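You operate a simulated robot arm through the tools that you are given. There is no shell and no other tool. Be economical: measure what you need, move in short steps, check, and stop when the job is done.

The job below is to be done with a simulated two-armed robot. You get a single attempt, and the scene is never put back.

## Task
Pick up the cream card with one hand, pass it to the other hand and put it on the top of the work deck.
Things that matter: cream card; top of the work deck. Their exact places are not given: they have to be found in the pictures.

The check looks at the end state, three seconds after you hand in, the way a careful person would. Anything else that was tipped, shoved, dropped, spilled or broken makes it a failure.

## Robot
Two 7-joint arms with two-finger parallel grippers on one trunk, on a base that drives. Base frame: it is fixed to the floor where the robot stands at the start and does not move with it; the origin is under the middle of the robot, x ahead of it, y to its left, z up; the surface under the hand at the start is at about z = 900. Units: mm, degrees, N and s.
The left shoulder is at the start at [70, 188, 1190], the right one opposite. With the tool pointing down near the work surface each hand reaches from about 340 to 800 mm from the robot's upright axis, wherever it stands, measured 20 degrees to its own side. Places, roughly: top of the work deck [-1000, -2100, 700]. Payload 3.91 kg a hand.
The tool frame of a hand sits at the grasp point between the pads (the TCP): z along the fingers, y along the line on which they close. The tips reach 30 mm beyond it. Largest opening 110 mm; finger width 20, thickness 10; the body of the gripper, 48 by 112 mm, starts 55 mm behind the TCP.
Orientation is that of the tool frame in the base frame, as a unit quaternion [w, x, y, z]. With the fingers straight down and closing along the base's y, the tool's x points along the base's -x, its y along +y and its z along -z.

## Interface
- The arms move only by the tool apply_moves. It takes "left_commands", "right_commands" or both (then of equal length, played together; a hand with none holds still); each is a list of rows, each an object (a shift or turn left out is 0, a gripper value left out holds the last) with "offset": the shift along the tool's x, y, z in mm, a list of three; "rot": the turn, a rotation vector about the tool's x, y, z in degrees, a list of three; "hand": the finger opening in mm, from 0 to 110. In form: [{"offset": [x, y, z], "rot": [wx, wy, wz], "hand": hand}, ...]. A call has 1 to 8 rows; each row shifts and turns the commanded pose from where the row before left it, along the tool's axes as they then stand. Each row takes 0.2 s and may step no farther than 50 mm and 8.6 degrees from the row before; otherwise, or with a gripper value out of range, the whole call is refused. Where a pose cannot be reached the arm comes as near as it can. A force on the tool above 40 N (or 10 N above the force at the start of the call, whichever is more), or a blocked arm, ends the call early, and 0.2 s more pass. The fingers move at their own pace (about 72 mm/s each) and stop on an object; they squeeze with about 30 N. The grip force told is the motor's: it shows also when the fingers shut on nothing. Time passes only in rows, and 0.2 s behind the last, so rows that do not move let the fingers close. The reply holds the time, the measured pose of the TCP, the force on the tool along the base axes, the opening and the grip force, in the units named above and with some noise, with the torque about the TCP (base axes, N m) and any sound that the robot's microphone picked up.
- Cameras (640 x 400 px; columns grow to the right, rows downward): "scene" is now at [139.7, -15.4, 1427.1]; the picture's right is [-0.17, -0.98, -0.00], its down [-0.49, 0.09, -0.87] and it looks along [0.85, -0.15, -0.50] (base axes); focal length 282 px, centre (320, 200). "left" rides on the left gripper at [72, -17, -103] in its tool frame; the picture's right is [0.23, 0.97, 0.00], its down [-0.76, 0.18, -0.62] and it looks along [-0.61, 0.14, 0.78] (tool axes); focal length 222 px, centre (320, 200). "right" rides on the right gripper at [72, 17, -103] in its tool frame; the picture's right is [-0.23, 0.97, 0.00], its down [-0.76, -0.18, -0.62] and it looks along [-0.61, -0.14, 0.78] (tool axes); focal length 222 px, centre (320, 200).
- capture(camera): a new picture of that camera. The clock stands still meanwhile.
- lift_body(by): slides the trunk up (or, below 0, down) by that many mm; the arms and the scene camera ride with it, the base frame stays. It gives what a move gives, with no picture.
- drive_base(legs): drives the robot by 1 to 6 legs, each [ahead, turn to the left] in mm and degrees, along the robot's own axes; the way and the turn of a leg run together, so that a leg with both is an arc; at most 1500 mm and 180 degrees a leg. The arms and the cameras ride along, it lands a little off, and it stops where it bumps. It gives what a move gives.
- head_to(pan, tilt): turns the head with the scene camera to pan (to the left, within 86 degrees either way) and tilt (down, from -29 to 69), counted from straight ahead of the robot. It gives what a move gives.
- probe_pixels(camera, pixels): for up to 12 pixels [column, row] of the newest picture of that camera ("zoom" is the newest enlarged one), the place [x, y, z] in the base frame of the surface seen there, good to about 2 mm. The clock stands still meanwhile.
- zoom(camera, box): a new picture of the part [left, top, right, bottom] of that camera's present view, enlarged. The clock stands still meanwhile.
- sign_off(): hands the job in; it is judged then, once.

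Go step by step. Measure first, check grasps and placings, and put right what went wrong. The budget is 80 turns and 70 pictures, counting those below and the enlarged ones. Unless the task says otherwise, let go and move clear before handing in, and close with one line.

The tools are called after "Emit:" by a JSON object that holds its "op" and its "data". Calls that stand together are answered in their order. apply_moves: Moves the arms, as the interface text tells. Its arguments: {"type":"object","properties":{"left_commands":{"type":"array","items":{"type":"object","properties":{"offset":{"type":"array","items":{"type":"number"}},"rot":{"type":"array","items":{"type":"number"}},"hand":{"type":"number"}}}},"right_commands":{"type":"array","items":{"type":"object","properties":{"offset":{"type":"array","items":{"type":"number"}},"rot":{"type":"array","items":{"type":"number"}},"hand":{"type":"number"}}}}},"required":[]} The other tools are called the same way: lift_body (by) slides the trunk up or down; drive_base (legs) drives the base; head_to (pan, tilt) turns the head that bears the scene camera; capture (camera) takes a picture; probe_pixels (camera, pixels) gives the place of the surface under pixels of a picture; zoom (camera, box) takes an enlarged picture of a part of a camera's view; sign_off () hands the job in.

At the start:

```text
time: 0.0
left_ee_pos: [598.4, 151.4, 1131.5]
left_tool_rot: [0.0, 0.001, 1.0, 0.0]
left_wrist_force: [-0.7, 0.3, 1.0]
left_moment: [-0.01, 0.01, 0.03]
left_gripper_width: 109.9
left_grip_force: 0.1
right_ee_pos: [497.3, -394.2, 1215.1]
right_tool_rot: [0.0, 0.001, 1.0, -0.001]
right_wrist_force: [0.1, -0.1, 0.0]
right_moment: [0.04, 0.02, 0.02]
right_gripper_width: 110.0
right_grip_force: 0.1
trunk travel left (down, up): [-700.0, 240.0]
robot x, y, heading: [4.1, 0.6, -0.2]
head pan, tilt: [-9.9, 29.9]
```

scene: 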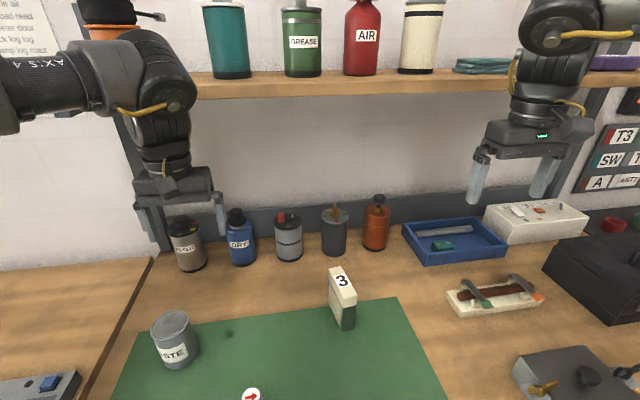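
right: 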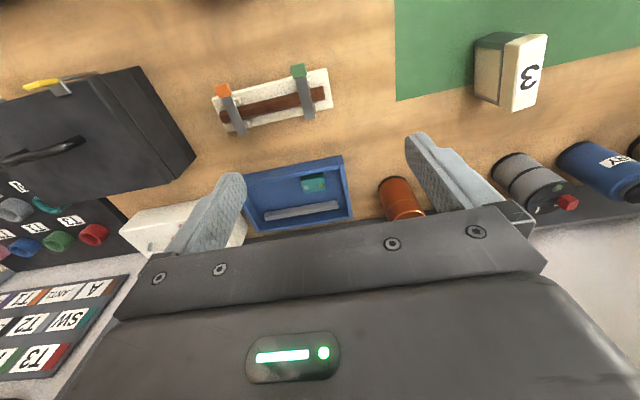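
left: 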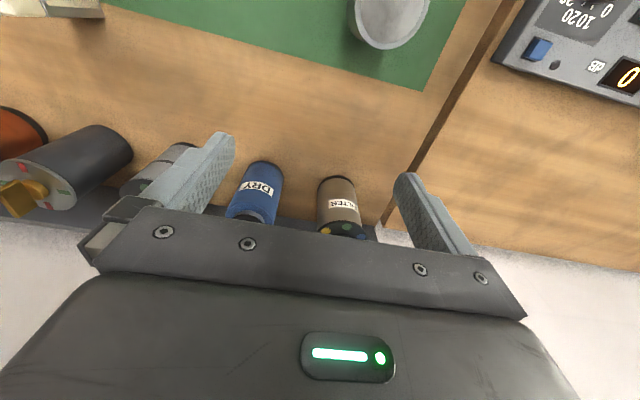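

The picture shows a cream upright piece marked "3" at about (342,298) on the green mat, which may be the card. I'll enlarge it and look at the rest of the bench.

Emit:
{"op": "zoom", "data": {"camera": "scene", "box": [220, 230, 460, 400]}}

Emit:
{"op": "head_to", "data": {"pan": 0, "tilt": 55}}

Emit:
{"op": "capture", "data": {"camera": "scene"}}

```text
2.35 times, centred on (340, 315) of scene
```

zoom: 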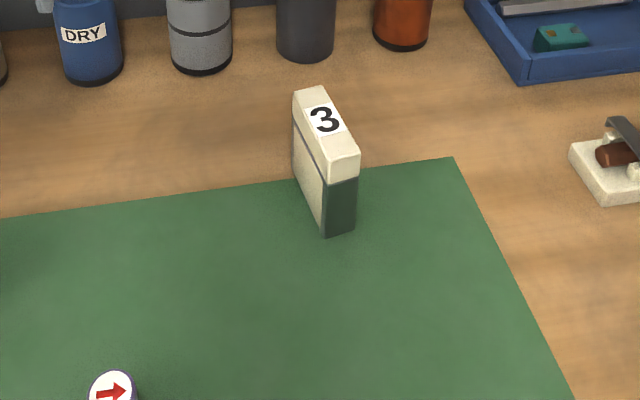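

```text
time: 0.9
left_ee_pos: [598.7, 150.2, 1132.1]
left_tool_rot: [0.001, 0.0, 1.0, 0.001]
left_wrist_force: [-0.2, 0.5, 0.9]
left_moment: [-0.01, 0.02, -0.02]
left_gripper_width: 110.1
left_grip_force: 0.0
right_ee_pos: [495.5, -393.7, 1215.5]
right_tool_rot: [0.0, 0.001, 1.0, 0.001]
right_wrist_force: [0.1, -1.0, 0.8]
right_moment: [0.01, -0.02, -0.04]
right_gripper_width: 110.0
right_grip_force: 0.1
trunk travel left (down, up): [-700.0, 240.0]
robot x, y, heading: [-1.4, -0.5, -0.1]
head pan, tilt: [0.0, 55.0]
```

```text
65 pictures are left
```

scene: 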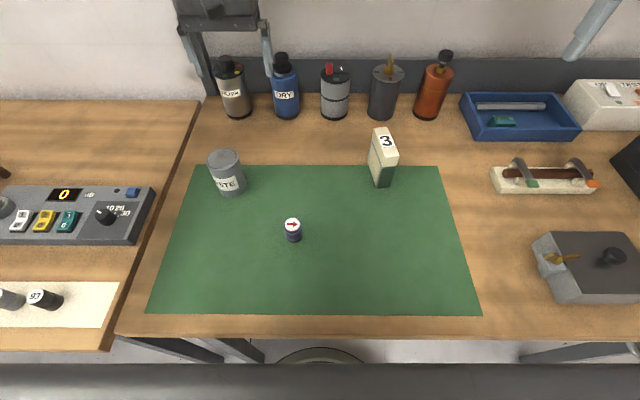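

The block marked "3" at (383,157) is the only card-like cream thing so far. I'll measure it and look left and right.

Emit:
{"op": "zoom", "data": {"camera": "scene", "box": [340, 110, 436, 200]}}

Emit:
{"op": "probe_pixels", "data": {"camera": "scene", "pixels": [[376, 130], [388, 130], [397, 152], [384, 154], [377, 160], [385, 172], [381, 187], [391, 183], [430, 220], [300, 200], [430, 160]]}}

Emit:
{"op": "head_to", "data": {"pan": -86, "tilt": 25}}

Emit:
{"op": "capture", "data": {"camera": "scene"}}

```text
4.44 times, centred on (388, 155) of scene
```

zoom: 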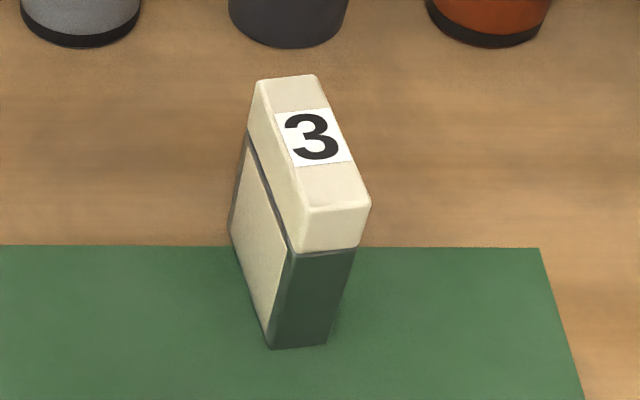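

```text
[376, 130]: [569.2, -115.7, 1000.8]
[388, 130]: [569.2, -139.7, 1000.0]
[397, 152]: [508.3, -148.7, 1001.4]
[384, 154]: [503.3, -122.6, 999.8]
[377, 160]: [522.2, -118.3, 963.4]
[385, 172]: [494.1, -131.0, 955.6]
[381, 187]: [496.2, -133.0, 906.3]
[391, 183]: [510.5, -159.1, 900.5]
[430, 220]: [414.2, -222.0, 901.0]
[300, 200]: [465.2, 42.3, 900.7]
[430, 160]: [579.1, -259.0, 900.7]
```

```text
time: 2.5
left_ee_pos: [598.1, 151.6, 1131.0]
left_tool_rot: [0.001, 0.001, 1.0, 0.001]
left_wrist_force: [0.4, -0.5, 0.4]
left_moment: [-0.04, 0.03, 0.01]
left_gripper_width: 110.0
left_grip_force: 0.0
right_ee_pos: [497.6, -394.9, 1216.1]
right_tool_rot: [0.0, 0.001, 1.0, 0.0]
right_wrist_force: [-0.2, -0.3, -0.1]
right_moment: [0.02, 0.01, 0.01]
right_gripper_width: 110.0
right_grip_force: 0.0
trunk travel left (down, up): [-700.0, 240.0]
robot x, y, heading: [-2.8, -0.5, 0.0]
head pan, tilt: [-85.9, 25.0]
```

```text
63 pictures are left
```

scene: 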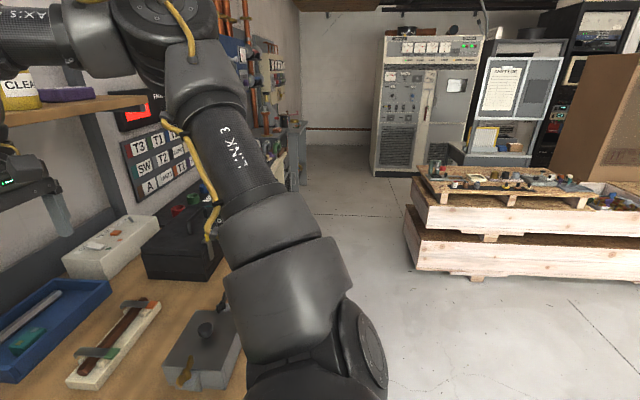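

The card stands about z 900–1001, around (534,-132), turned about 7°, roughly 28 mm thick and 78 mm long. My plan is for the right hand to take it low with a 45° tilt from my side, so the left can later take its top from straight above. I'll turn the right hand first.

Emit:
{"op": "apply_moves", "data": {"right_commands": [{"rot": [0, 0, -7], "hand": 80}, {"rot": [0, -7.5, 0]}, {"rot": [0, -7.5, 0]}, {"rot": [0, -7.5, 0]}, {"rot": [0, -7.5, 0]}, {"rot": [0, -7.5, 0]}, {"rot": [0, -7.5, 0]}, {}]}}

Emit:
{"op": "head_to", "data": {"pan": -10, "tilt": 50}}

```text
time: 4.3
left_ee_pos: [599.2, 151.6, 1130.9]
left_tool_rot: [0.0, 0.002, 1.0, -0.001]
left_wrist_force: [0.2, 0.8, -0.3]
left_moment: [0.01, 0.0, -0.01]
left_gripper_width: 110.3
left_grip_force: 0.0
right_ee_pos: [495.4, -393.3, 1216.0]
right_tool_rot: [0.383, -0.055, 0.922, 0.022]
right_wrist_force: [-0.5, -0.7, 0.3]
right_moment: [-0.01, -0.01, -0.02]
right_gripper_width: 80.0
right_grip_force: 0.1
trunk travel left (down, up): [-700.0, 240.0]
robot x, y, heading: [-0.2, 1.0, -0.1]
head pan, tilt: [-85.9, 25.0]
```

```text
time: 5.8
left_ee_pos: [598.2, 151.4, 1131.6]
left_tool_rot: [0.0, 0.001, 1.0, 0.0]
left_wrist_force: [-0.6, -0.3, 0.7]
left_moment: [0.0, -0.02, 0.0]
left_gripper_width: 110.0
left_grip_force: 0.2
right_ee_pos: [495.8, -394.8, 1216.0]
right_tool_rot: [0.382, -0.056, 0.922, 0.023]
right_wrist_force: [0.1, 0.5, 0.0]
right_moment: [-0.01, -0.02, 0.0]
right_gripper_width: 80.1
right_grip_force: 0.1
trunk travel left (down, up): [-700.0, 240.0]
robot x, y, heading: [0.1, -1.5, 0.1]
head pan, tilt: [-10.0, 50.0]
```

The right hand turned as planned. I'll move it to a point 100 mm behind the grasp along its fingers.

Emit:
{"op": "apply_moves", "data": {"right_commands": [{"offset": [20.2, 32.1, 16.6]}, {"offset": [20.2, 32.1, 16.6]}, {"offset": [20.2, 32.1, 16.6]}, {"offset": [20.2, 32.1, 16.6]}, {"offset": [20.2, 32.1, 16.6]}, {"offset": [20.2, 32.1, 16.6]}, {"offset": [20.2, 32.1, 16.6]}, {"offset": [20.2, 32.1, 16.6]}]}}

Emit:
{"op": "capture", "data": {"camera": "scene"}}

Emit:
{"op": "capture", "data": {"camera": "right"}}

```text
time: 7.6
left_ee_pos: [600.3, 150.2, 1131.2]
left_tool_rot: [-0.001, 0.001, 1.0, 0.001]
left_wrist_force: [-0.2, -0.6, 0.0]
left_moment: [0.04, 0.01, 0.02]
left_gripper_width: 110.2
left_grip_force: 0.0
right_ee_pos: [481.5, -262.4, 996.6]
right_tool_rot: [0.382, -0.058, 0.922, 0.028]
right_wrist_force: [-0.5, 0.0, 0.3]
right_moment: [-0.01, 0.01, 0.02]
right_gripper_width: 80.1
right_grip_force: 0.1
right hand out of reach, approached as far as the arm can: row 4, 5, 6, 7, 8
trunk travel left (down, up): [-700.0, 240.0]
robot x, y, heading: [2.0, -1.4, -0.2]
head pan, tilt: [-10.0, 50.0]
```

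```text
62 pictures are left
```

scene: 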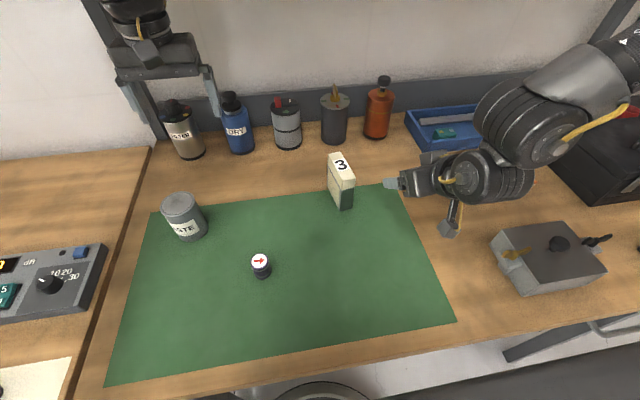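

```text
61 pictures are left
```

right: 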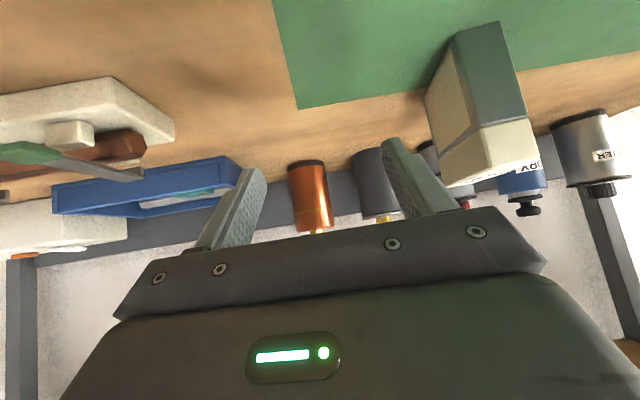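

The tilted pose is too close to my body, since the arm stopped at (481,-262). I'll back the base up 220 mm for reach, which also takes the hand away from the card.

Emit:
{"op": "drive_base", "data": {"legs": [[-220, 0]]}}

```text
time: 9.3
left_ee_pos: [378.4, 151.9, 1131.2]
left_tool_rot: [0.001, -0.002, 1.0, 0.001]
left_wrist_force: [0.4, 0.0, 0.7]
left_moment: [0.0, 0.01, 0.01]
left_gripper_width: 109.9
left_grip_force: 0.1
right_ee_pos: [261.0, -259.3, 996.7]
right_tool_rot: [0.383, -0.06, 0.921, 0.029]
right_wrist_force: [-0.8, 0.4, 1.2]
right_moment: [-0.03, 0.01, 0.0]
right_gripper_width: 79.9
right_grip_force: 0.1
trunk travel left (down, up): [-700.0, 240.0]
robot x, y, heading: [-219.1, 0.2, 0.3]
head pan, tilt: [-10.0, 50.0]
```

Backing up worked. I'll test one small row to see where the commanded pose stands now.

Emit:
{"op": "apply_moves", "data": {"right_commands": [{"offset": [-20, 0, 20]}, {}]}}

```text
time: 9.9
left_ee_pos: [377.1, 153.2, 1130.8]
left_tool_rot: [0.0, 0.0, 1.0, 0.0]
left_wrist_force: [-0.4, 0.0, 0.3]
left_moment: [0.0, -0.04, 0.0]
left_gripper_width: 110.0
left_grip_force: 0.0
right_ee_pos: [289.6, -257.0, 996.9]
right_tool_rot: [0.382, -0.06, 0.922, 0.027]
right_wrist_force: [0.0, -0.4, 0.1]
right_moment: [-0.02, 0.05, 0.02]
right_gripper_width: 79.9
right_grip_force: 0.1
trunk travel left (down, up): [-700.0, 240.0]
robot x, y, heading: [-219.8, -0.1, 0.0]
head pan, tilt: [-10.0, 50.0]
```

The commands run from the real pose. I'll go on to the pre-grasp point at (445,-142,1008).

Emit:
{"op": "apply_moves", "data": {"right_commands": [{"offset": [-25.3, 19.1, 22.2]}, {"offset": [-25.3, 19.1, 22.2]}, {"offset": [-25.3, 19.1, 22.2]}, {"offset": [-25.3, 19.1, 22.2]}, {"offset": [-25.3, 19.1, 22.2]}, {}]}}

Emit:
{"op": "capture", "data": {"camera": "scene"}}

Emit:
{"op": "capture", "data": {"camera": "right"}}

```text
time: 11.3
left_ee_pos: [376.6, 152.5, 1131.6]
left_tool_rot: [0.001, -0.001, 1.0, 0.0]
left_wrist_force: [0.0, 1.6, -0.4]
left_moment: [0.01, -0.01, 0.02]
left_gripper_width: 109.7
left_grip_force: 0.0
right_ee_pos: [422.0, -207.4, 1035.0]
right_tool_rot: [0.383, -0.061, 0.921, 0.03]
right_wrist_force: [0.9, 0.4, 0.9]
right_moment: [-0.01, -0.06, 0.0]
right_gripper_width: 80.4
right_grip_force: 0.0
right hand out of reach, approached as far as the arm can: row 3, 4, 5
trunk travel left (down, up): [-700.0, 240.0]
robot x, y, heading: [-223.3, 0.3, -0.0]
head pan, tilt: [-10.0, 50.0]
```

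```text
60 pictures are left
```

scene: 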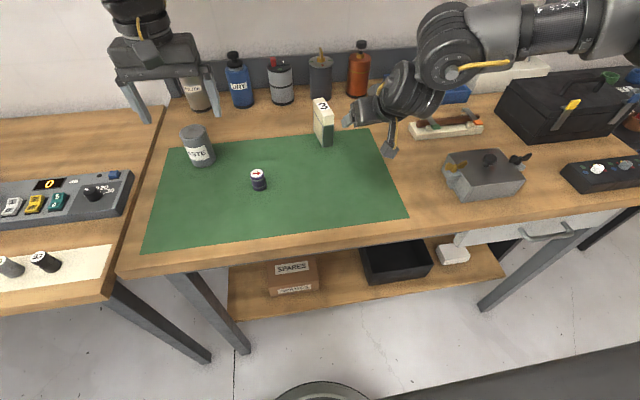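

```text
59 pictures are left
```

right: 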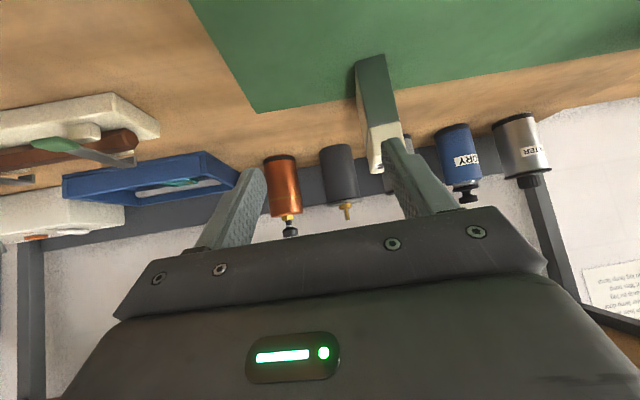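

The arm is at a limit for this heading at (422,-207). I'll retract up and back, then turn the base 25° left so the card lies well to the right side, where the arm is at ease.

Emit:
{"op": "apply_moves", "data": {"right_commands": [{"offset": [0, -20, -35]}, {"offset": [0, -20, -35]}, {"offset": [0, -20, -35]}, {"offset": [0, -20, -35]}, {}]}}

Emit:
{"op": "drive_base", "data": {"legs": [[0, 25]]}}

```text
time: 12.5
left_ee_pos: [377.0, 152.3, 1130.5]
left_tool_rot: [-0.001, -0.001, 1.0, 0.0]
left_wrist_force: [0.3, 0.8, 0.7]
left_moment: [0.0, 0.0, -0.01]
left_gripper_width: 110.1
left_grip_force: 0.1
right_ee_pos: [334.2, -301.4, 1132.1]
right_tool_rot: [0.382, -0.059, 0.922, 0.028]
right_wrist_force: [0.4, 0.7, -0.7]
right_moment: [0.02, 0.02, -0.03]
right_gripper_width: 79.9
right_grip_force: 0.1
trunk travel left (down, up): [-700.0, 240.0]
robot x, y, heading: [-219.0, -1.1, 0.2]
head pan, tilt: [-10.0, 50.0]
```

```text
time: 14.1
left_ee_pos: [260.7, 388.2, 1131.5]
left_tool_rot: [0.0, -0.213, 0.977, 0.0]
left_wrist_force: [1.0, 0.0, -0.2]
left_moment: [0.0, -0.03, -0.03]
left_gripper_width: 110.0
left_grip_force: 0.0
right_ee_pos: [408.3, -43.7, 1132.9]
right_tool_rot: [0.368, -0.254, 0.888, 0.109]
right_wrist_force: [-0.6, 0.3, 0.5]
right_moment: [0.0, 0.0, 0.01]
right_gripper_width: 80.1
right_grip_force: 0.1
trunk travel left (down, up): [-700.0, 240.0]
robot x, y, heading: [-222.6, -1.1, 24.8]
head pan, tilt: [-10.0, 50.0]
```

Turned to 24.8°. I'll take the hand's yaw back by 25° and go to the pre-grasp point.

Emit:
{"op": "apply_moves", "data": {"right_commands": [{"rot": [5.9, 0, 5.9]}, {"rot": [5.9, 0, 5.9]}, {"rot": [5.9, 0, 5.9]}, {"offset": [17.7, -25.5, 26.5]}, {"offset": [17.7, -25.5, 26.5]}, {"offset": [17.7, -25.5, 26.5]}, {"offset": [17.7, -25.5, 26.5]}, {}]}}

Emit:
{"op": "head_to", "data": {"pan": -35, "tilt": 45}}

Emit:
{"op": "capture", "data": {"camera": "scene"}}

Emit:
{"op": "capture", "data": {"camera": "right"}}

```text
time: 15.7
left_ee_pos: [259.3, 385.7, 1131.5]
left_tool_rot: [0.001, -0.212, 0.977, 0.0]
left_wrist_force: [-0.1, 0.7, -0.1]
left_moment: [-0.01, -0.02, 0.02]
left_gripper_width: 109.8
left_grip_force: 0.0
right_ee_pos: [472.0, -119.5, 1022.8]
right_tool_rot: [0.385, -0.188, 0.899, 0.085]
right_wrist_force: [-2.3, -1.2, 7.1]
right_moment: [-0.23, -0.23, -0.13]
right_gripper_width: 80.6
right_grip_force: 0.2
right hand out of reach, approached as far as the arm can: row 2, 3
trunk travel left (down, up): [-700.0, 240.0]
robot x, y, heading: [-223.5, -0.1, 24.6]
head pan, tilt: [-10.0, 50.0]
stopped in row 8 (right hand): the force on the tool passed its limit at 52 N (the readings are from after the stop); the commanded pose is now the measured one
```

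```text
time: 16.6
left_ee_pos: [261.2, 386.7, 1131.9]
left_tool_rot: [0.0, -0.213, 0.977, 0.001]
left_wrist_force: [0.0, 0.9, 0.0]
left_moment: [0.01, -0.01, 0.0]
left_gripper_width: 110.2
left_grip_force: 0.0
right_ee_pos: [472.7, -120.3, 1020.3]
right_tool_rot: [0.383, -0.189, 0.9, 0.085]
right_wrist_force: [0.1, -0.2, 0.8]
right_moment: [-0.03, 0.01, -0.04]
right_gripper_width: 80.1
right_grip_force: 0.0
trunk travel left (down, up): [-700.0, 240.0]
robot x, y, heading: [-219.0, -3.2, 24.8]
head pan, tilt: [-35.0, 45.0]
```

```text
58 pictures are left
```

scene: 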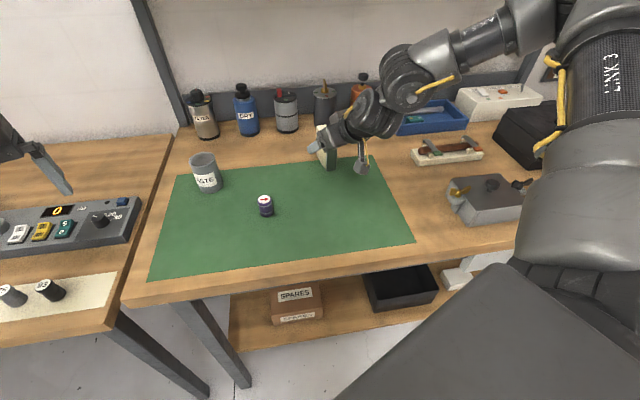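

```text
57 pictures are left
```

right: 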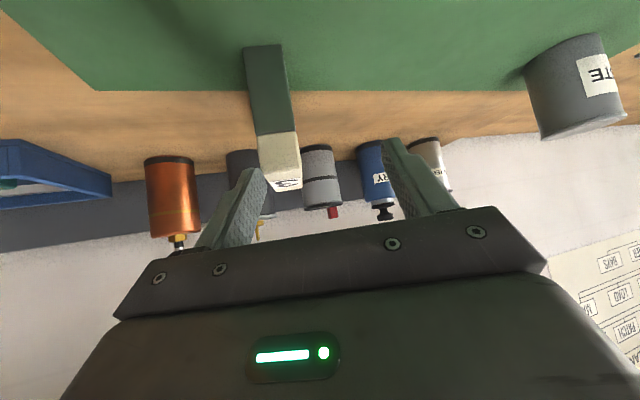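

The right fingertip touched the top corner of the card (the yaw could not be fully reached), and this tilted posture is cramped. I'll retract straight back, check the card, and then pick it vertically instead.

Emit:
{"op": "apply_moves", "data": {"right_commands": [{"offset": [0, 0, -40]}, {"offset": [0, 0, -40]}, {"offset": [-30, 0, -30]}, {"rot": [0, 8, 0]}, {"rot": [0, 8, 0]}, {"rot": [0, 8, 0]}, {"rot": [0, 8, 0]}, {"rot": [0, 8, 0]}]}}

Emit:
{"op": "apply_moves", "data": {"right_commands": [{"rot": [0, 5, 0]}, {}]}}

Emit:
{"op": "capture", "data": {"camera": "scene"}}

```text
time: 18.4
left_ee_pos: [262.1, 387.4, 1130.9]
left_tool_rot: [0.0, -0.213, 0.977, 0.001]
left_wrist_force: [0.0, 0.1, 0.3]
left_moment: [0.0, 0.01, -0.02]
left_gripper_width: 109.8
left_grip_force: 0.1
right_ee_pos: [419.6, -144.6, 1117.7]
right_tool_rot: [0.052, -0.206, 0.977, 0.014]
right_wrist_force: [-0.4, 0.7, -0.4]
right_moment: [-0.01, 0.03, -0.03]
right_gripper_width: 80.2
right_grip_force: 0.0
trunk travel left (down, up): [-700.0, 240.0]
robot x, y, heading: [-219.5, -0.1, 24.5]
head pan, tilt: [-35.0, 45.0]
```

```text
time: 19.0
left_ee_pos: [259.5, 387.0, 1130.9]
left_tool_rot: [0.0, -0.213, 0.977, -0.001]
left_wrist_force: [0.3, 0.3, 0.1]
left_moment: [-0.02, -0.02, 0.03]
left_gripper_width: 109.8
left_grip_force: 0.1
right_ee_pos: [417.9, -143.0, 1117.7]
right_tool_rot: [0.01, -0.207, 0.978, 0.006]
right_wrist_force: [-0.5, 0.3, 0.2]
right_moment: [-0.01, 0.02, -0.02]
right_gripper_width: 80.2
right_grip_force: 0.0
trunk travel left (down, up): [-700.0, 240.0]
robot x, y, heading: [-220.7, -1.3, 24.8]
head pan, tilt: [-35.0, 45.0]
```

```text
56 pictures are left
```

scene: 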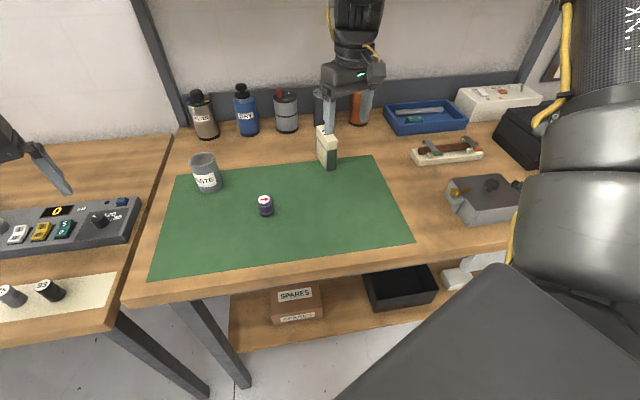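

The card still stands at (327,148). I'll measure it again closely.

Emit:
{"op": "zoom", "data": {"camera": "scene", "box": [290, 110, 370, 180]}}

Emit:
{"op": "capture", "data": {"camera": "right"}}

```text
5.71 times, centred on (330, 145) of scene
```

zoom: 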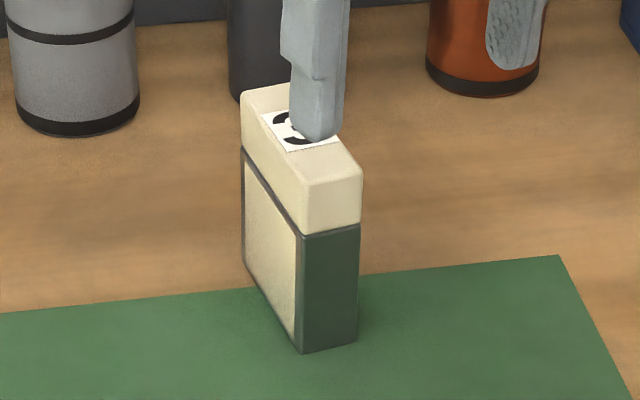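

```text
54 pictures are left
```

right: 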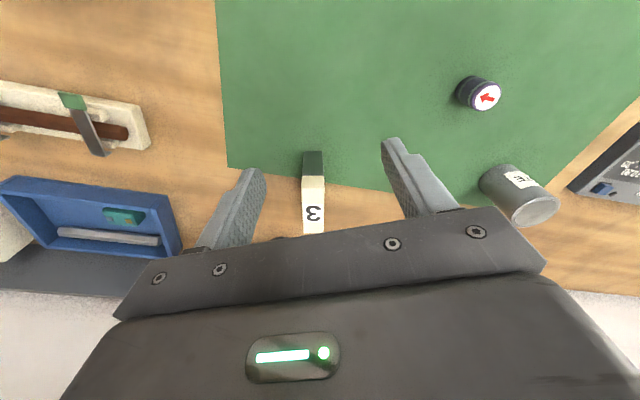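

Emit:
{"op": "probe_pixels", "data": {"camera": "zoom", "pixels": [[255, 105], [275, 97], [305, 195], [350, 180], [270, 240], [280, 270], [252, 200], [320, 280], [340, 260], [345, 320], [310, 330]]}}

Emit:
{"op": "probe_pixels", "data": {"camera": "right", "pixels": [[305, 180], [321, 180], [322, 228], [306, 228], [313, 165]]}}

```text
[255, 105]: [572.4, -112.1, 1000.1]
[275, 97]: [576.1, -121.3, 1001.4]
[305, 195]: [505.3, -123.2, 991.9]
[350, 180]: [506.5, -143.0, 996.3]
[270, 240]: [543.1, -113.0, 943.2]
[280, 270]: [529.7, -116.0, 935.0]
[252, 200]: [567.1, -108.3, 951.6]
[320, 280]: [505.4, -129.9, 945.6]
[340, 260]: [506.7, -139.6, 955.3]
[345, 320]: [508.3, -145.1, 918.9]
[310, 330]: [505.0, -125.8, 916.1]
```

```text
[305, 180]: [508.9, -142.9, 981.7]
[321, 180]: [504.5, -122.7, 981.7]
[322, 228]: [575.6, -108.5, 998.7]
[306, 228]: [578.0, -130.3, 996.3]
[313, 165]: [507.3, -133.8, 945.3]
```

The card is now turned about 11°, with its centre near (543,-126) and its top at 1001. I'll align the right hand above the near part of the card, at (534,-128,1075).

Emit:
{"op": "apply_moves", "data": {"right_commands": [{"rot": [0.4, 1.3, 0]}, {"rot": [0, 0, 6.5]}, {"rot": [0, 0, 6.5]}, {"offset": [-39, -2.5, 14]}, {"offset": [-39, -2.5, 14]}, {"offset": [-39, -2.5, 15]}, {}]}}

Emit:
{"op": "capture", "data": {"camera": "right"}}

Emit:
{"op": "capture", "data": {"camera": "scene"}}

```text
time: 20.6
left_ee_pos: [260.2, 386.2, 1130.9]
left_tool_rot: [0.0, -0.213, 0.977, 0.0]
left_wrist_force: [-1.1, 1.1, 0.1]
left_moment: [-0.03, 0.01, 0.0]
left_gripper_width: 110.1
left_grip_force: 0.1
right_ee_pos: [518.1, -139.8, 1069.4]
right_tool_rot: [0.002, -0.096, 0.995, 0.0]
right_wrist_force: [-0.2, 0.3, -0.5]
right_moment: [0.0, -0.02, 0.02]
right_gripper_width: 79.9
right_grip_force: 0.0
right hand out of reach, approached as far as the arm can: row 6
trunk travel left (down, up): [-700.0, 240.0]
robot x, y, heading: [-216.1, 1.7, 24.7]
head pan, tilt: [-35.0, 45.0]
```

```text
53 pictures are left
```

right: 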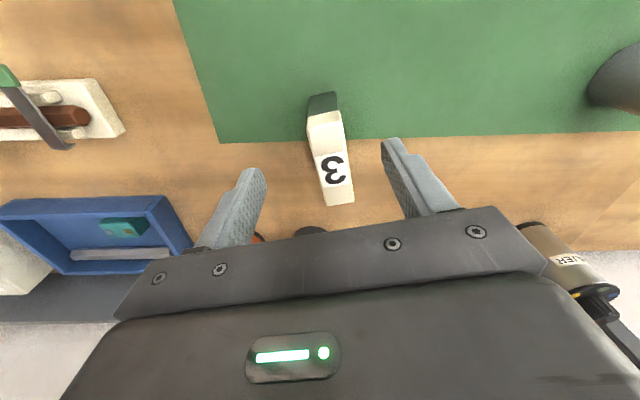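

```text
52 pictures are left
```

scene: 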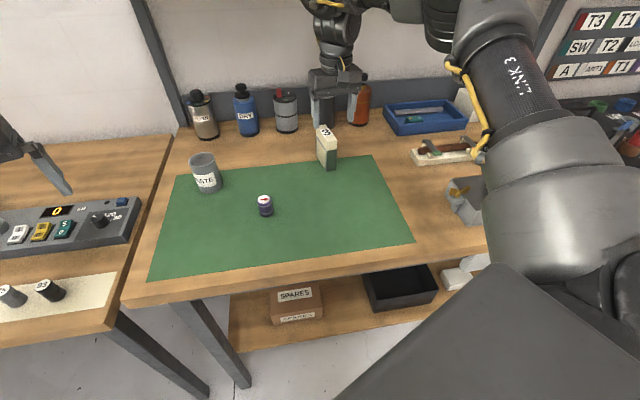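

The arm is at its outer limit, about 735 mm from the axis. I'll raise and pull back the hand, then drive 130 mm ahead.

Emit:
{"op": "apply_moves", "data": {"right_commands": [{"offset": [30, 0, -30]}, {"offset": [40, 0, -20]}, {"offset": [45, 0, -10]}, {}]}}

Emit:
{"op": "drive_base", "data": {"legs": [[130, 0]]}}

```text
time: 21.6
left_ee_pos: [261.2, 387.1, 1130.8]
left_tool_rot: [-0.001, -0.213, 0.977, 0.0]
left_wrist_force: [-0.2, 0.4, -0.1]
left_moment: [-0.02, 0.02, 0.02]
left_gripper_width: 110.1
left_grip_force: 0.1
right_ee_pos: [406.7, -160.6, 1129.8]
right_tool_rot: [-0.001, -0.095, 0.995, 0.0]
right_wrist_force: [0.4, -0.2, -0.2]
right_moment: [-0.03, -0.01, -0.01]
right_gripper_width: 80.0
right_grip_force: 0.1
trunk travel left (down, up): [-700.0, 240.0]
robot x, y, heading: [-221.2, -4.9, 24.9]
head pan, tilt: [-35.0, 45.0]
```

```text
time: 22.9
left_ee_pos: [375.6, 440.7, 1132.2]
left_tool_rot: [0.0, -0.213, 0.977, 0.0]
left_wrist_force: [-0.1, 0.6, -0.3]
left_moment: [-0.02, -0.02, 0.0]
left_gripper_width: 110.3
left_grip_force: 0.1
right_ee_pos: [522.6, -106.6, 1130.8]
right_tool_rot: [0.001, -0.094, 0.996, 0.001]
right_wrist_force: [0.1, 0.3, -0.7]
right_moment: [-0.02, -0.01, 0.01]
right_gripper_width: 80.3
right_grip_force: 0.1
trunk travel left (down, up): [-700.0, 240.0]
robot x, y, heading: [-104.1, 54.3, 24.8]
head pan, tilt: [-35.0, 45.0]
```

The hand is now at (523,-107,1131) with yaw 10.8°. I'll go to (534,-128) and down to 1040, just above the card.

Emit:
{"op": "apply_moves", "data": {"right_commands": [{"offset": [-7, -23, 0]}, {"offset": [0, 0, 45]}, {"offset": [0, 0, 45]}, {}]}}

Emit:
{"op": "capture", "data": {"camera": "right"}}

Emit:
{"op": "zoom", "data": {"camera": "scene", "box": [260, 120, 420, 220]}}

```text
time: 23.9
left_ee_pos: [376.8, 441.0, 1131.3]
left_tool_rot: [0.001, -0.213, 0.977, 0.0]
left_wrist_force: [0.3, -0.5, 0.5]
left_moment: [-0.01, 0.02, -0.02]
left_gripper_width: 109.7
left_grip_force: 0.0
right_ee_pos: [531.7, -126.4, 1040.8]
right_tool_rot: [0.001, -0.094, 0.996, 0.001]
right_wrist_force: [-0.2, -0.2, -0.2]
right_moment: [-0.02, 0.02, 0.02]
right_gripper_width: 79.9
right_grip_force: 0.0
trunk travel left (down, up): [-700.0, 240.0]
robot x, y, heading: [-101.5, 51.3, 24.8]
head pan, tilt: [-35.0, 45.0]
```

```text
51 pictures are left
```

right: 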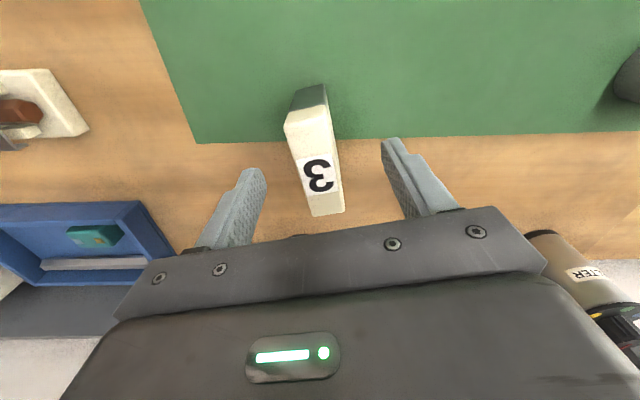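

```text
4.00 times, centred on (340, 170) of scene
```

zoom: 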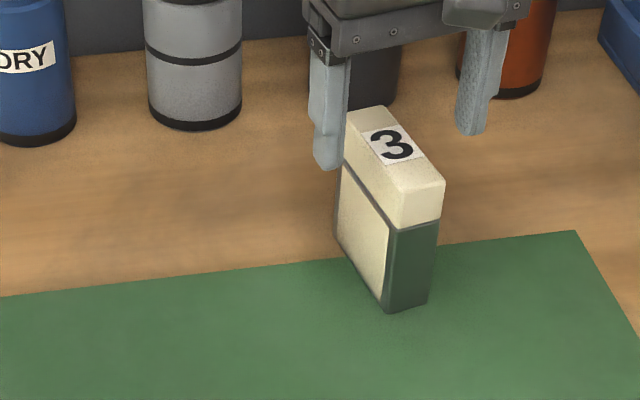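

I'll probe the card top and the fingertips to check the line-up.

Emit:
{"op": "probe_pixels", "data": {"camera": "zoom", "pixels": [[327, 160], [472, 125], [352, 120], [395, 190], [435, 180], [360, 220], [400, 270], [380, 110]]}}

Emit:
{"op": "probe_pixels", "data": {"camera": "right", "pixels": [[290, 130], [328, 125], [314, 212], [340, 208], [318, 165]]}}

```text
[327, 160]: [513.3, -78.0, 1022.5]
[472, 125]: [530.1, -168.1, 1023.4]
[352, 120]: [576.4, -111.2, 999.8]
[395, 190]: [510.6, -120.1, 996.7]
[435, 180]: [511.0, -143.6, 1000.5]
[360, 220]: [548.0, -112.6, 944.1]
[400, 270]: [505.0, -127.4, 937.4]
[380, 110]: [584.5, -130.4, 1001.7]
```

```text
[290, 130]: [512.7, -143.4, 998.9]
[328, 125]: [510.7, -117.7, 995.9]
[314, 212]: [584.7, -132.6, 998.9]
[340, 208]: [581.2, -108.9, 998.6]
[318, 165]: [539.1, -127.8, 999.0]
```

Fingers straddle the card evenly. I'll descend 57 mm and close.

Emit:
{"op": "apply_moves", "data": {"right_commands": [{"offset": [0, 0, 30]}, {"offset": [0, 0, 27]}, {}, {"hand": 15}, {}, {}, {}]}}

```text
time: 25.5
left_ee_pos: [377.0, 441.0, 1130.5]
left_tool_rot: [0.0, -0.213, 0.977, 0.0]
left_wrist_force: [0.1, -0.1, -0.1]
left_moment: [-0.01, 0.04, 0.02]
left_gripper_width: 109.8
left_grip_force: 0.2
right_ee_pos: [533.1, -126.6, 983.1]
right_tool_rot: [-0.001, -0.096, 0.995, 0.0]
right_wrist_force: [0.3, -0.1, 1.0]
right_moment: [-0.05, -0.08, -0.02]
right_gripper_width: 29.7
right_grip_force: 29.8
trunk travel left (down, up): [-700.0, 240.0]
robot x, y, heading: [-104.6, 57.8, 24.7]
head pan, tilt: [-35.0, 45.0]
```

Gripped at 29.7 mm with 29.8 N. I'll lift it and pull back.

Emit:
{"op": "apply_moves", "data": {"right_commands": [{"offset": [0, 0, -20]}, {"offset": [0, 0, -40]}, {"offset": [0, 0, -40]}, {"offset": [0, 0, -40]}, {"offset": [30, 0, -10]}, {"offset": [40, 0, 0]}, {}]}}

Emit:
{"op": "capture", "data": {"camera": "scene"}}

```text
time: 27.1
left_ee_pos: [378.1, 441.9, 1130.3]
left_tool_rot: [0.0, -0.213, 0.977, 0.0]
left_wrist_force: [0.2, 0.3, 0.2]
left_moment: [-0.01, 0.0, 0.02]
left_gripper_width: 109.8
left_grip_force: 0.0
right_ee_pos: [467.6, -138.4, 1132.5]
right_tool_rot: [-0.001, -0.095, 0.995, 0.0]
right_wrist_force: [0.1, 1.3, -2.5]
right_moment: [0.0, 0.06, -0.02]
right_gripper_width: 29.9
right_grip_force: 29.8
trunk travel left (down, up): [-700.0, 240.0]
robot x, y, heading: [-103.1, 56.2, 24.6]
head pan, tilt: [-35.0, 45.0]
```

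```text
49 pictures are left
```

scene: 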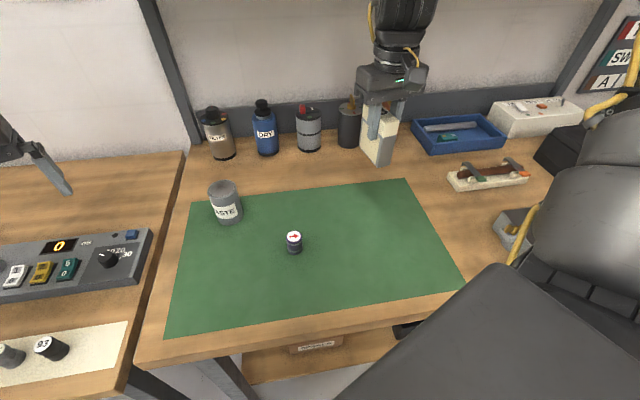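

Card is held and the bench is undisturbed. I'll back away from the bench to hand over in open space, and look at the floor behind to the right.

Emit:
{"op": "drive_base", "data": {"legs": [[-350, 0]]}}

Emit:
{"op": "head_to", "data": {"pan": -86, "tilt": 25}}

Emit:
{"op": "capture", "data": {"camera": "scene"}}

```text
time: 29.4
left_ee_pos: [62.2, 296.2, 1130.1]
left_tool_rot: [-0.002, -0.215, 0.977, 0.0]
left_wrist_force: [-0.6, 0.4, 0.1]
left_moment: [0.0, 0.0, 0.01]
left_gripper_width: 110.3
left_grip_force: 0.1
right_ee_pos: [152.8, -282.9, 1132.1]
right_tool_rot: [0.001, -0.096, 0.995, 0.0]
right_wrist_force: [0.1, -0.6, -2.7]
right_moment: [-0.02, 0.03, -0.01]
right_gripper_width: 30.1
right_grip_force: 30.1
trunk travel left (down, up): [-700.0, 240.0]
robot x, y, heading: [-417.5, -96.7, 25.2]
head pan, tilt: [-35.0, 45.0]
```

```text
time: 30.6
left_ee_pos: [60.3, 297.5, 1130.9]
left_tool_rot: [0.0, -0.214, 0.977, 0.0]
left_wrist_force: [0.9, 0.7, 0.4]
left_moment: [0.05, -0.01, -0.03]
left_gripper_width: 110.2
left_grip_force: 0.1
right_ee_pos: [151.7, -282.8, 1132.7]
right_tool_rot: [0.0, -0.097, 0.995, 0.0]
right_wrist_force: [0.4, -0.4, -2.4]
right_moment: [-0.03, 0.05, 0.01]
right_gripper_width: 29.9
right_grip_force: 30.0
trunk travel left (down, up): [-700.0, 240.0]
robot x, y, heading: [-416.0, -91.7, 25.0]
head pan, tilt: [-85.9, 25.0]
```

```text
48 pictures are left
```

scene: 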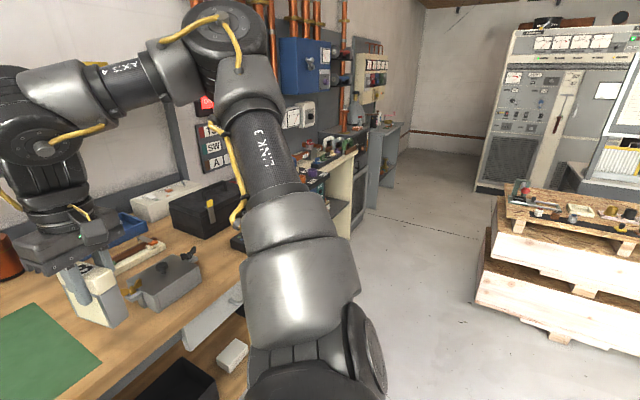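

Deck to the right rear seems to be the crates; I'll look at it later. First the handover: I'll turn the right hand so the card's long side runs across me, and the left hand the mirrored way.

Emit:
{"op": "apply_moves", "data": {"right_commands": [{"rot": [0, 0, -8]}, {"rot": [0, 0, -8]}, {"rot": [0, 0, -8]}, {"rot": [0, 0, -8]}, {"rot": [0, 0, -8]}, {"rot": [0, 0, -8]}, {"rot": [0, 0, -8]}, {"rot": [0, 0, -8]}], "left_commands": [{"rot": [0, 0, 8.2]}, {"rot": [0, 0, 8.2]}, {"rot": [0, 0, 8.2]}, {"rot": [0, 0, 8.2]}, {"rot": [0, 0, 8.2]}, {"rot": [0, 0, 8.2]}, {"rot": [0, 0, 8.2]}, {"rot": [0, 0, 8.2]}]}}

Emit:
{"op": "apply_moves", "data": {"right_commands": [{"rot": [0, 0, -8]}, {"rot": [0, 0, -8]}, {"rot": [0, 0, -8]}, {"rot": [0, 0, -8]}, {"rot": [0, 0, -8]}, {}], "left_commands": [{"rot": [0, 0, 8.2]}, {"rot": [0, 0, 8.2]}, {"rot": [0, 0, 8.2]}, {}, {}, {}]}}

Emit:
{"op": "head_to", "data": {"pan": 0, "tilt": 35}}

Emit:
{"op": "capture", "data": {"camera": "scene"}}

```text
time: 32.4
left_ee_pos: [61.2, 296.0, 1129.8]
left_tool_rot: [0.0, 0.351, 0.936, 0.0]
left_wrist_force: [0.5, -0.1, -0.1]
left_moment: [0.03, -0.01, 0.0]
left_gripper_width: 110.1
left_grip_force: 0.0
right_ee_pos: [152.2, -284.7, 1132.3]
right_tool_rot: [0.001, -0.61, 0.793, 0.0]
right_wrist_force: [-0.5, -0.4, -3.4]
right_moment: [-0.03, 0.0, 0.01]
right_gripper_width: 29.9
right_grip_force: 30.0
trunk travel left (down, up): [-700.0, 240.0]
robot x, y, heading: [-416.4, -93.2, 24.9]
head pan, tilt: [-85.9, 25.0]
```

```text
time: 33.8
left_ee_pos: [59.6, 296.3, 1130.4]
left_tool_rot: [0.0, 0.541, 0.841, 0.0]
left_wrist_force: [0.1, 0.9, -0.2]
left_moment: [-0.01, -0.01, 0.01]
left_gripper_width: 110.3
left_grip_force: 0.1
right_ee_pos: [152.7, -283.0, 1131.7]
right_tool_rot: [0.0, 0.844, -0.536, 0.001]
right_wrist_force: [-0.2, 0.7, -2.6]
right_moment: [-0.04, -0.02, -0.02]
right_gripper_width: 29.6
right_grip_force: 29.8
trunk travel left (down, up): [-700.0, 240.0]
robot x, y, heading: [-416.6, -89.5, 25.0]
head pan, tilt: [-85.9, 25.0]
```

```text
time: 35.4
left_ee_pos: [61.1, 295.7, 1132.0]
left_tool_rot: [-0.001, 0.541, 0.841, -0.001]
left_wrist_force: [-0.1, 0.3, 0.5]
left_moment: [-0.03, 0.0, 0.0]
left_gripper_width: 109.9
left_grip_force: 0.0
right_ee_pos: [151.2, -284.0, 1131.9]
right_tool_rot: [0.0, 0.844, -0.537, -0.001]
right_wrist_force: [0.7, 0.3, -2.6]
right_moment: [-0.08, -0.02, 0.0]
right_gripper_width: 29.7
right_grip_force: 29.2
trunk travel left (down, up): [-700.0, 240.0]
robot x, y, heading: [-418.1, -87.2, 24.9]
head pan, tilt: [0.0, 35.0]
```

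```text
47 pictures are left
```

scene: 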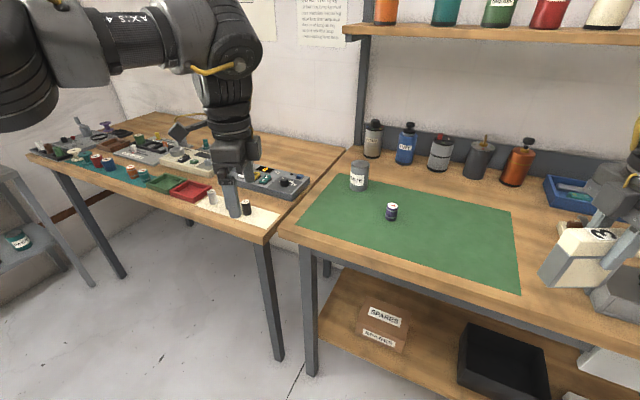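

Both hands turned cleanly. Now the left tilts 45° inward while the right carries the card toward my middle.

Emit:
{"op": "apply_moves", "data": {"right_commands": [{"offset": [-47, -13.3, 0]}, {"offset": [-47, -13.3, 0]}, {"offset": [-47, -13.3, 0]}, {"offset": [-47, -13.3, 0]}, {"offset": [-47, -13.3, 0]}, {"offset": [-47, -13.3, 0]}, {"offset": [-47, -13.3, 0]}, {"offset": [-47, -13.3, 0]}], "left_commands": [{"rot": [0, -7.5, 0], "hand": 80}, {"rot": [0, -7.5, 0]}, {"rot": [0, -7.5, 0]}, {"rot": [0, -7.5, 0]}, {"rot": [0, -7.5, 0]}, {"rot": [0, -7.5, 0]}, {}, {}]}}

Emit:
{"op": "capture", "data": {"camera": "scene"}}

```text
time: 37.2
left_ee_pos: [60.9, 296.1, 1131.7]
left_tool_rot: [0.322, 0.499, 0.778, -0.206]
left_wrist_force: [1.0, -0.1, 0.0]
left_moment: [0.02, 0.0, 0.0]
left_gripper_width: 80.0
left_grip_force: 0.0
right_ee_pos: [108.1, -108.3, 1121.2]
right_tool_rot: [-0.002, 0.844, -0.537, -0.001]
right_wrist_force: [0.4, 0.7, -2.7]
right_moment: [-0.02, -0.01, 0.01]
right_gripper_width: 29.6
right_grip_force: 29.8
right hand out of reach, approached as far as the arm can: row 4, 5, 6, 7, 8
trunk travel left (down, up): [-700.0, 240.0]
robot x, y, heading: [-417.1, -93.1, 24.9]
head pan, tilt: [0.0, 35.0]
```

```text
46 pictures are left
```

scene: 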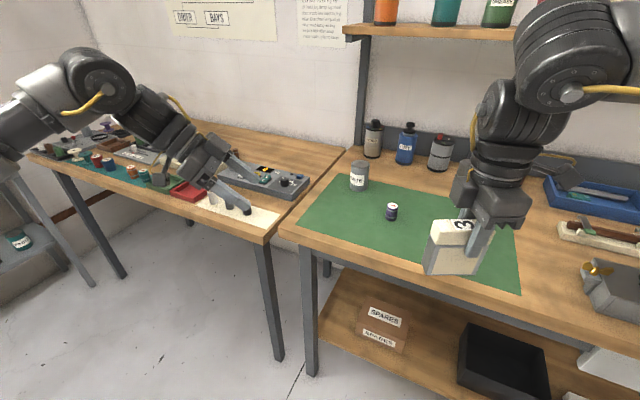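

The right hand reached its limit at robot-frame (470,-235), but that is usable. I'll bring the left to a pre-grasp 120 mm short of the card's left lower end.

Emit:
{"op": "apply_moves", "data": {"left_commands": [{"offset": [-29.9, -18.3, 24.6]}, {"offset": [-29.9, -18.3, 24.6]}, {"offset": [-29.9, -18.3, 24.6]}, {"offset": [-29.9, -18.3, 24.6]}, {"offset": [-29.9, -18.3, 24.6]}, {"offset": [-29.9, -18.3, 24.6]}, {"offset": [-29.9, -18.3, 24.6]}, {}]}}

Emit:
{"op": "head_to", "data": {"pan": -15, "tilt": 40}}

Emit:
{"op": "capture", "data": {"camera": "scene"}}

Emit:
{"op": "capture", "data": {"camera": "left"}}

```text
time: 39.0
left_ee_pos: [56.8, -0.4, 1156.1]
left_tool_rot: [0.321, 0.498, 0.778, -0.208]
left_wrist_force: [0.1, 0.1, -0.7]
left_moment: [-0.02, -0.04, 0.0]
left_gripper_width: 79.8
left_grip_force: 0.0
right_ee_pos: [109.1, -105.8, 1121.5]
right_tool_rot: [-0.001, 0.844, -0.537, 0.0]
right_wrist_force: [0.0, 0.0, -3.0]
right_moment: [-0.02, -0.01, -0.03]
right_gripper_width: 29.8
right_grip_force: 29.4
trunk travel left (down, up): [-700.0, 240.0]
robot x, y, heading: [-420.0, -91.0, 24.7]
head pan, tilt: [0.0, 35.0]
```

```text
time: 39.7
left_ee_pos: [56.7, -0.9, 1157.1]
left_tool_rot: [0.322, 0.499, 0.777, -0.208]
left_wrist_force: [0.1, -0.5, -0.5]
left_moment: [0.0, 0.03, 0.01]
left_gripper_width: 80.0
left_grip_force: 0.1
right_ee_pos: [108.4, -107.6, 1122.1]
right_tool_rot: [-0.002, 0.844, -0.536, -0.001]
right_wrist_force: [0.7, -0.4, -3.1]
right_moment: [-0.04, -0.05, -0.01]
right_gripper_width: 30.0
right_grip_force: 29.9
trunk travel left (down, up): [-700.0, 240.0]
robot x, y, heading: [-418.2, -93.2, 25.0]
head pan, tilt: [-15.0, 40.0]
```

```text
45 pictures are left
```

scene: 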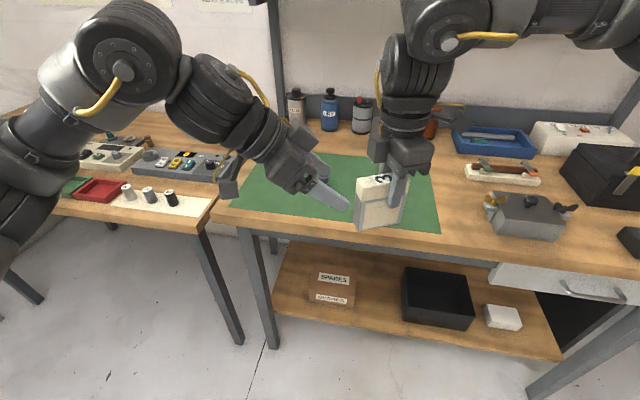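

```text
44 pictures are left
```

left: 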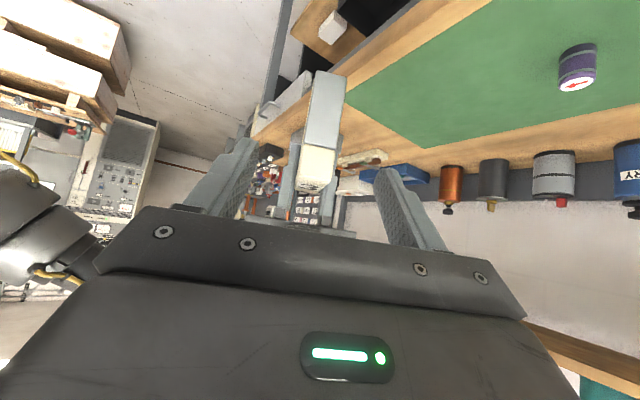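

The card's left end shows at (322,110) in the left picture, between the fingers. I'll probe it precisely.

Emit:
{"op": "probe_pixels", "data": {"camera": "left", "pixels": [[315, 80], [343, 80], [325, 76], [305, 140], [333, 145], [300, 175], [330, 180], [322, 110]]}}

Emit:
{"op": "zoom", "data": {"camera": "scene", "box": [290, 130, 450, 230]}}

```text
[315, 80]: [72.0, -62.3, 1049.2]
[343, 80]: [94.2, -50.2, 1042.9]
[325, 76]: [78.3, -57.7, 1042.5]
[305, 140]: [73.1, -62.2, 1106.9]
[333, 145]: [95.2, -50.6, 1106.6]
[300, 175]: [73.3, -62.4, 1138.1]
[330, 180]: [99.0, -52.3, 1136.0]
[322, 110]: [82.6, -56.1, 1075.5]
```

```text
4.00 times, centred on (370, 180) of scene
```

zoom: 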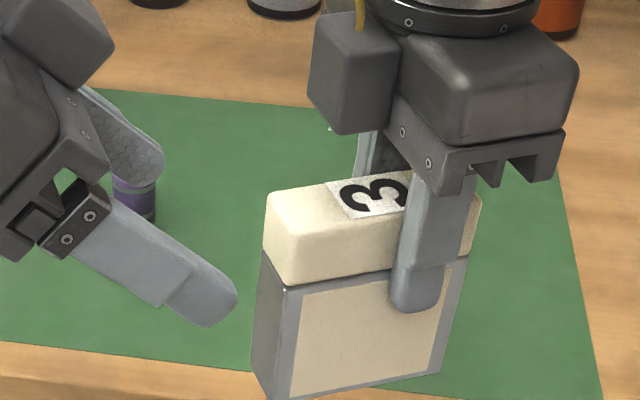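

The card's end face is centred at (84.5,-56), z 1040–1139. I'll advance the left hand 116 mm along its fingers and close it.

Emit:
{"op": "apply_moves", "data": {"left_commands": [{"offset": [0, 1.8, 29]}, {"offset": [0, 0, 29]}, {"offset": [0, 0, 29]}, {"offset": [0, 0, 29]}, {}]}}

Emit:
{"op": "zoom", "data": {"camera": "scene", "box": [290, 130, 450, 230]}}

Emit:
{"op": "capture", "data": {"camera": "left"}}

```text
time: 40.9
left_ee_pos: [91.1, -72.9, 1074.9]
left_tool_rot: [0.321, 0.499, 0.778, -0.207]
left_wrist_force: [-1.2, 4.3, 1.6]
left_moment: [-0.13, -0.14, 0.04]
left_gripper_width: 80.3
left_grip_force: 0.1
right_ee_pos: [109.2, -107.8, 1120.9]
right_tool_rot: [-0.001, 0.843, -0.537, 0.0]
right_wrist_force: [1.9, -2.8, -4.7]
right_moment: [-0.1, -0.02, -0.06]
right_gripper_width: 29.9
right_grip_force: 29.6
trunk travel left (down, up): [-700.0, 240.0]
robot x, y, heading: [-416.3, -90.7, 24.7]
head pan, tilt: [-15.0, 40.0]
```

```text
4.00 times, centred on (370, 180) of scene
```

zoom: 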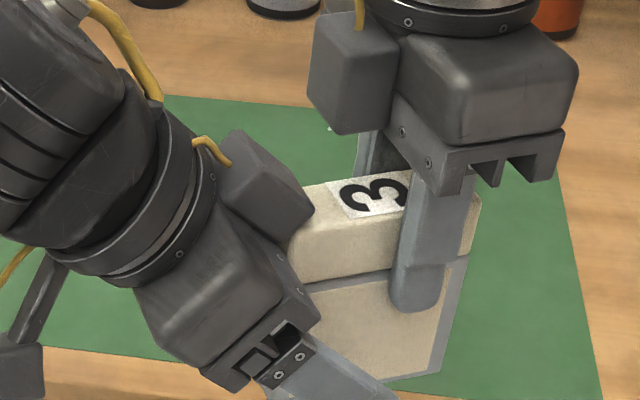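

```text
41 pictures are left
```

left: 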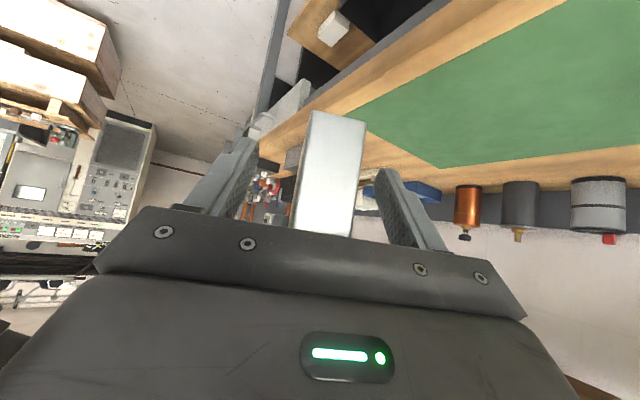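

A few N of force show the left gripper body brushing the card's top edge. I'll back off 6 mm horizontally, then close the left hand.

Emit:
{"op": "apply_moves", "data": {"left_commands": [{"offset": [4.2, 0, -4.2]}, {}, {"hand": 40}, {}, {"hand": 15}, {}, {}, {}]}}

Emit:
{"op": "capture", "data": {"camera": "left"}}

```text
time: 42.7
left_ee_pos: [89.6, -69.0, 1075.4]
left_tool_rot: [0.321, 0.498, 0.778, -0.207]
left_wrist_force: [17.8, 0.6, -2.6]
left_moment: [0.06, 0.01, 0.74]
left_gripper_width: 30.0
left_grip_force: 30.5
right_ee_pos: [108.6, -107.0, 1120.5]
right_tool_rot: [-0.001, 0.844, -0.537, -0.002]
right_wrist_force: [-17.3, -1.4, 1.4]
right_moment: [0.02, 0.87, -0.07]
right_gripper_width: 29.8
right_grip_force: 30.0
trunk travel left (down, up): [-700.0, 240.0]
robot x, y, heading: [-420.1, -90.9, 25.0]
head pan, tilt: [-15.0, 40.0]
```

```text
40 pictures are left
```

left: 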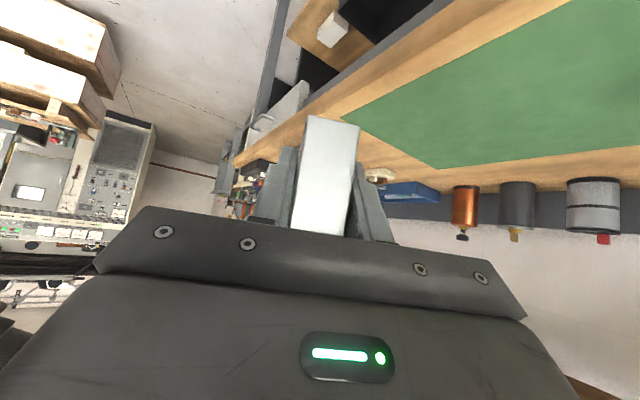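

Both hands hold the card, with about 17 N pulling sideways between them. I'll relieve it with a small left shift before letting go.

Emit:
{"op": "apply_moves", "data": {"left_commands": [{"offset": [0, 2, 0]}, {}]}}

```text
time: 43.3
left_ee_pos: [90.7, -69.0, 1074.5]
left_tool_rot: [0.321, 0.5, 0.777, -0.207]
left_wrist_force: [5.4, 5.2, -2.7]
left_moment: [-0.22, -0.6, 0.56]
left_gripper_width: 29.8
left_grip_force: 30.5
right_ee_pos: [108.7, -107.9, 1121.1]
right_tool_rot: [-0.002, 0.843, -0.538, -0.001]
right_wrist_force: [-5.4, -4.2, 2.1]
right_moment: [0.19, 0.95, -0.25]
right_gripper_width: 29.8
right_grip_force: 30.4
trunk travel left (down, up): [-700.0, 240.0]
robot x, y, heading: [-417.5, -90.4, 24.8]
head pan, tilt: [-15.0, 40.0]
```

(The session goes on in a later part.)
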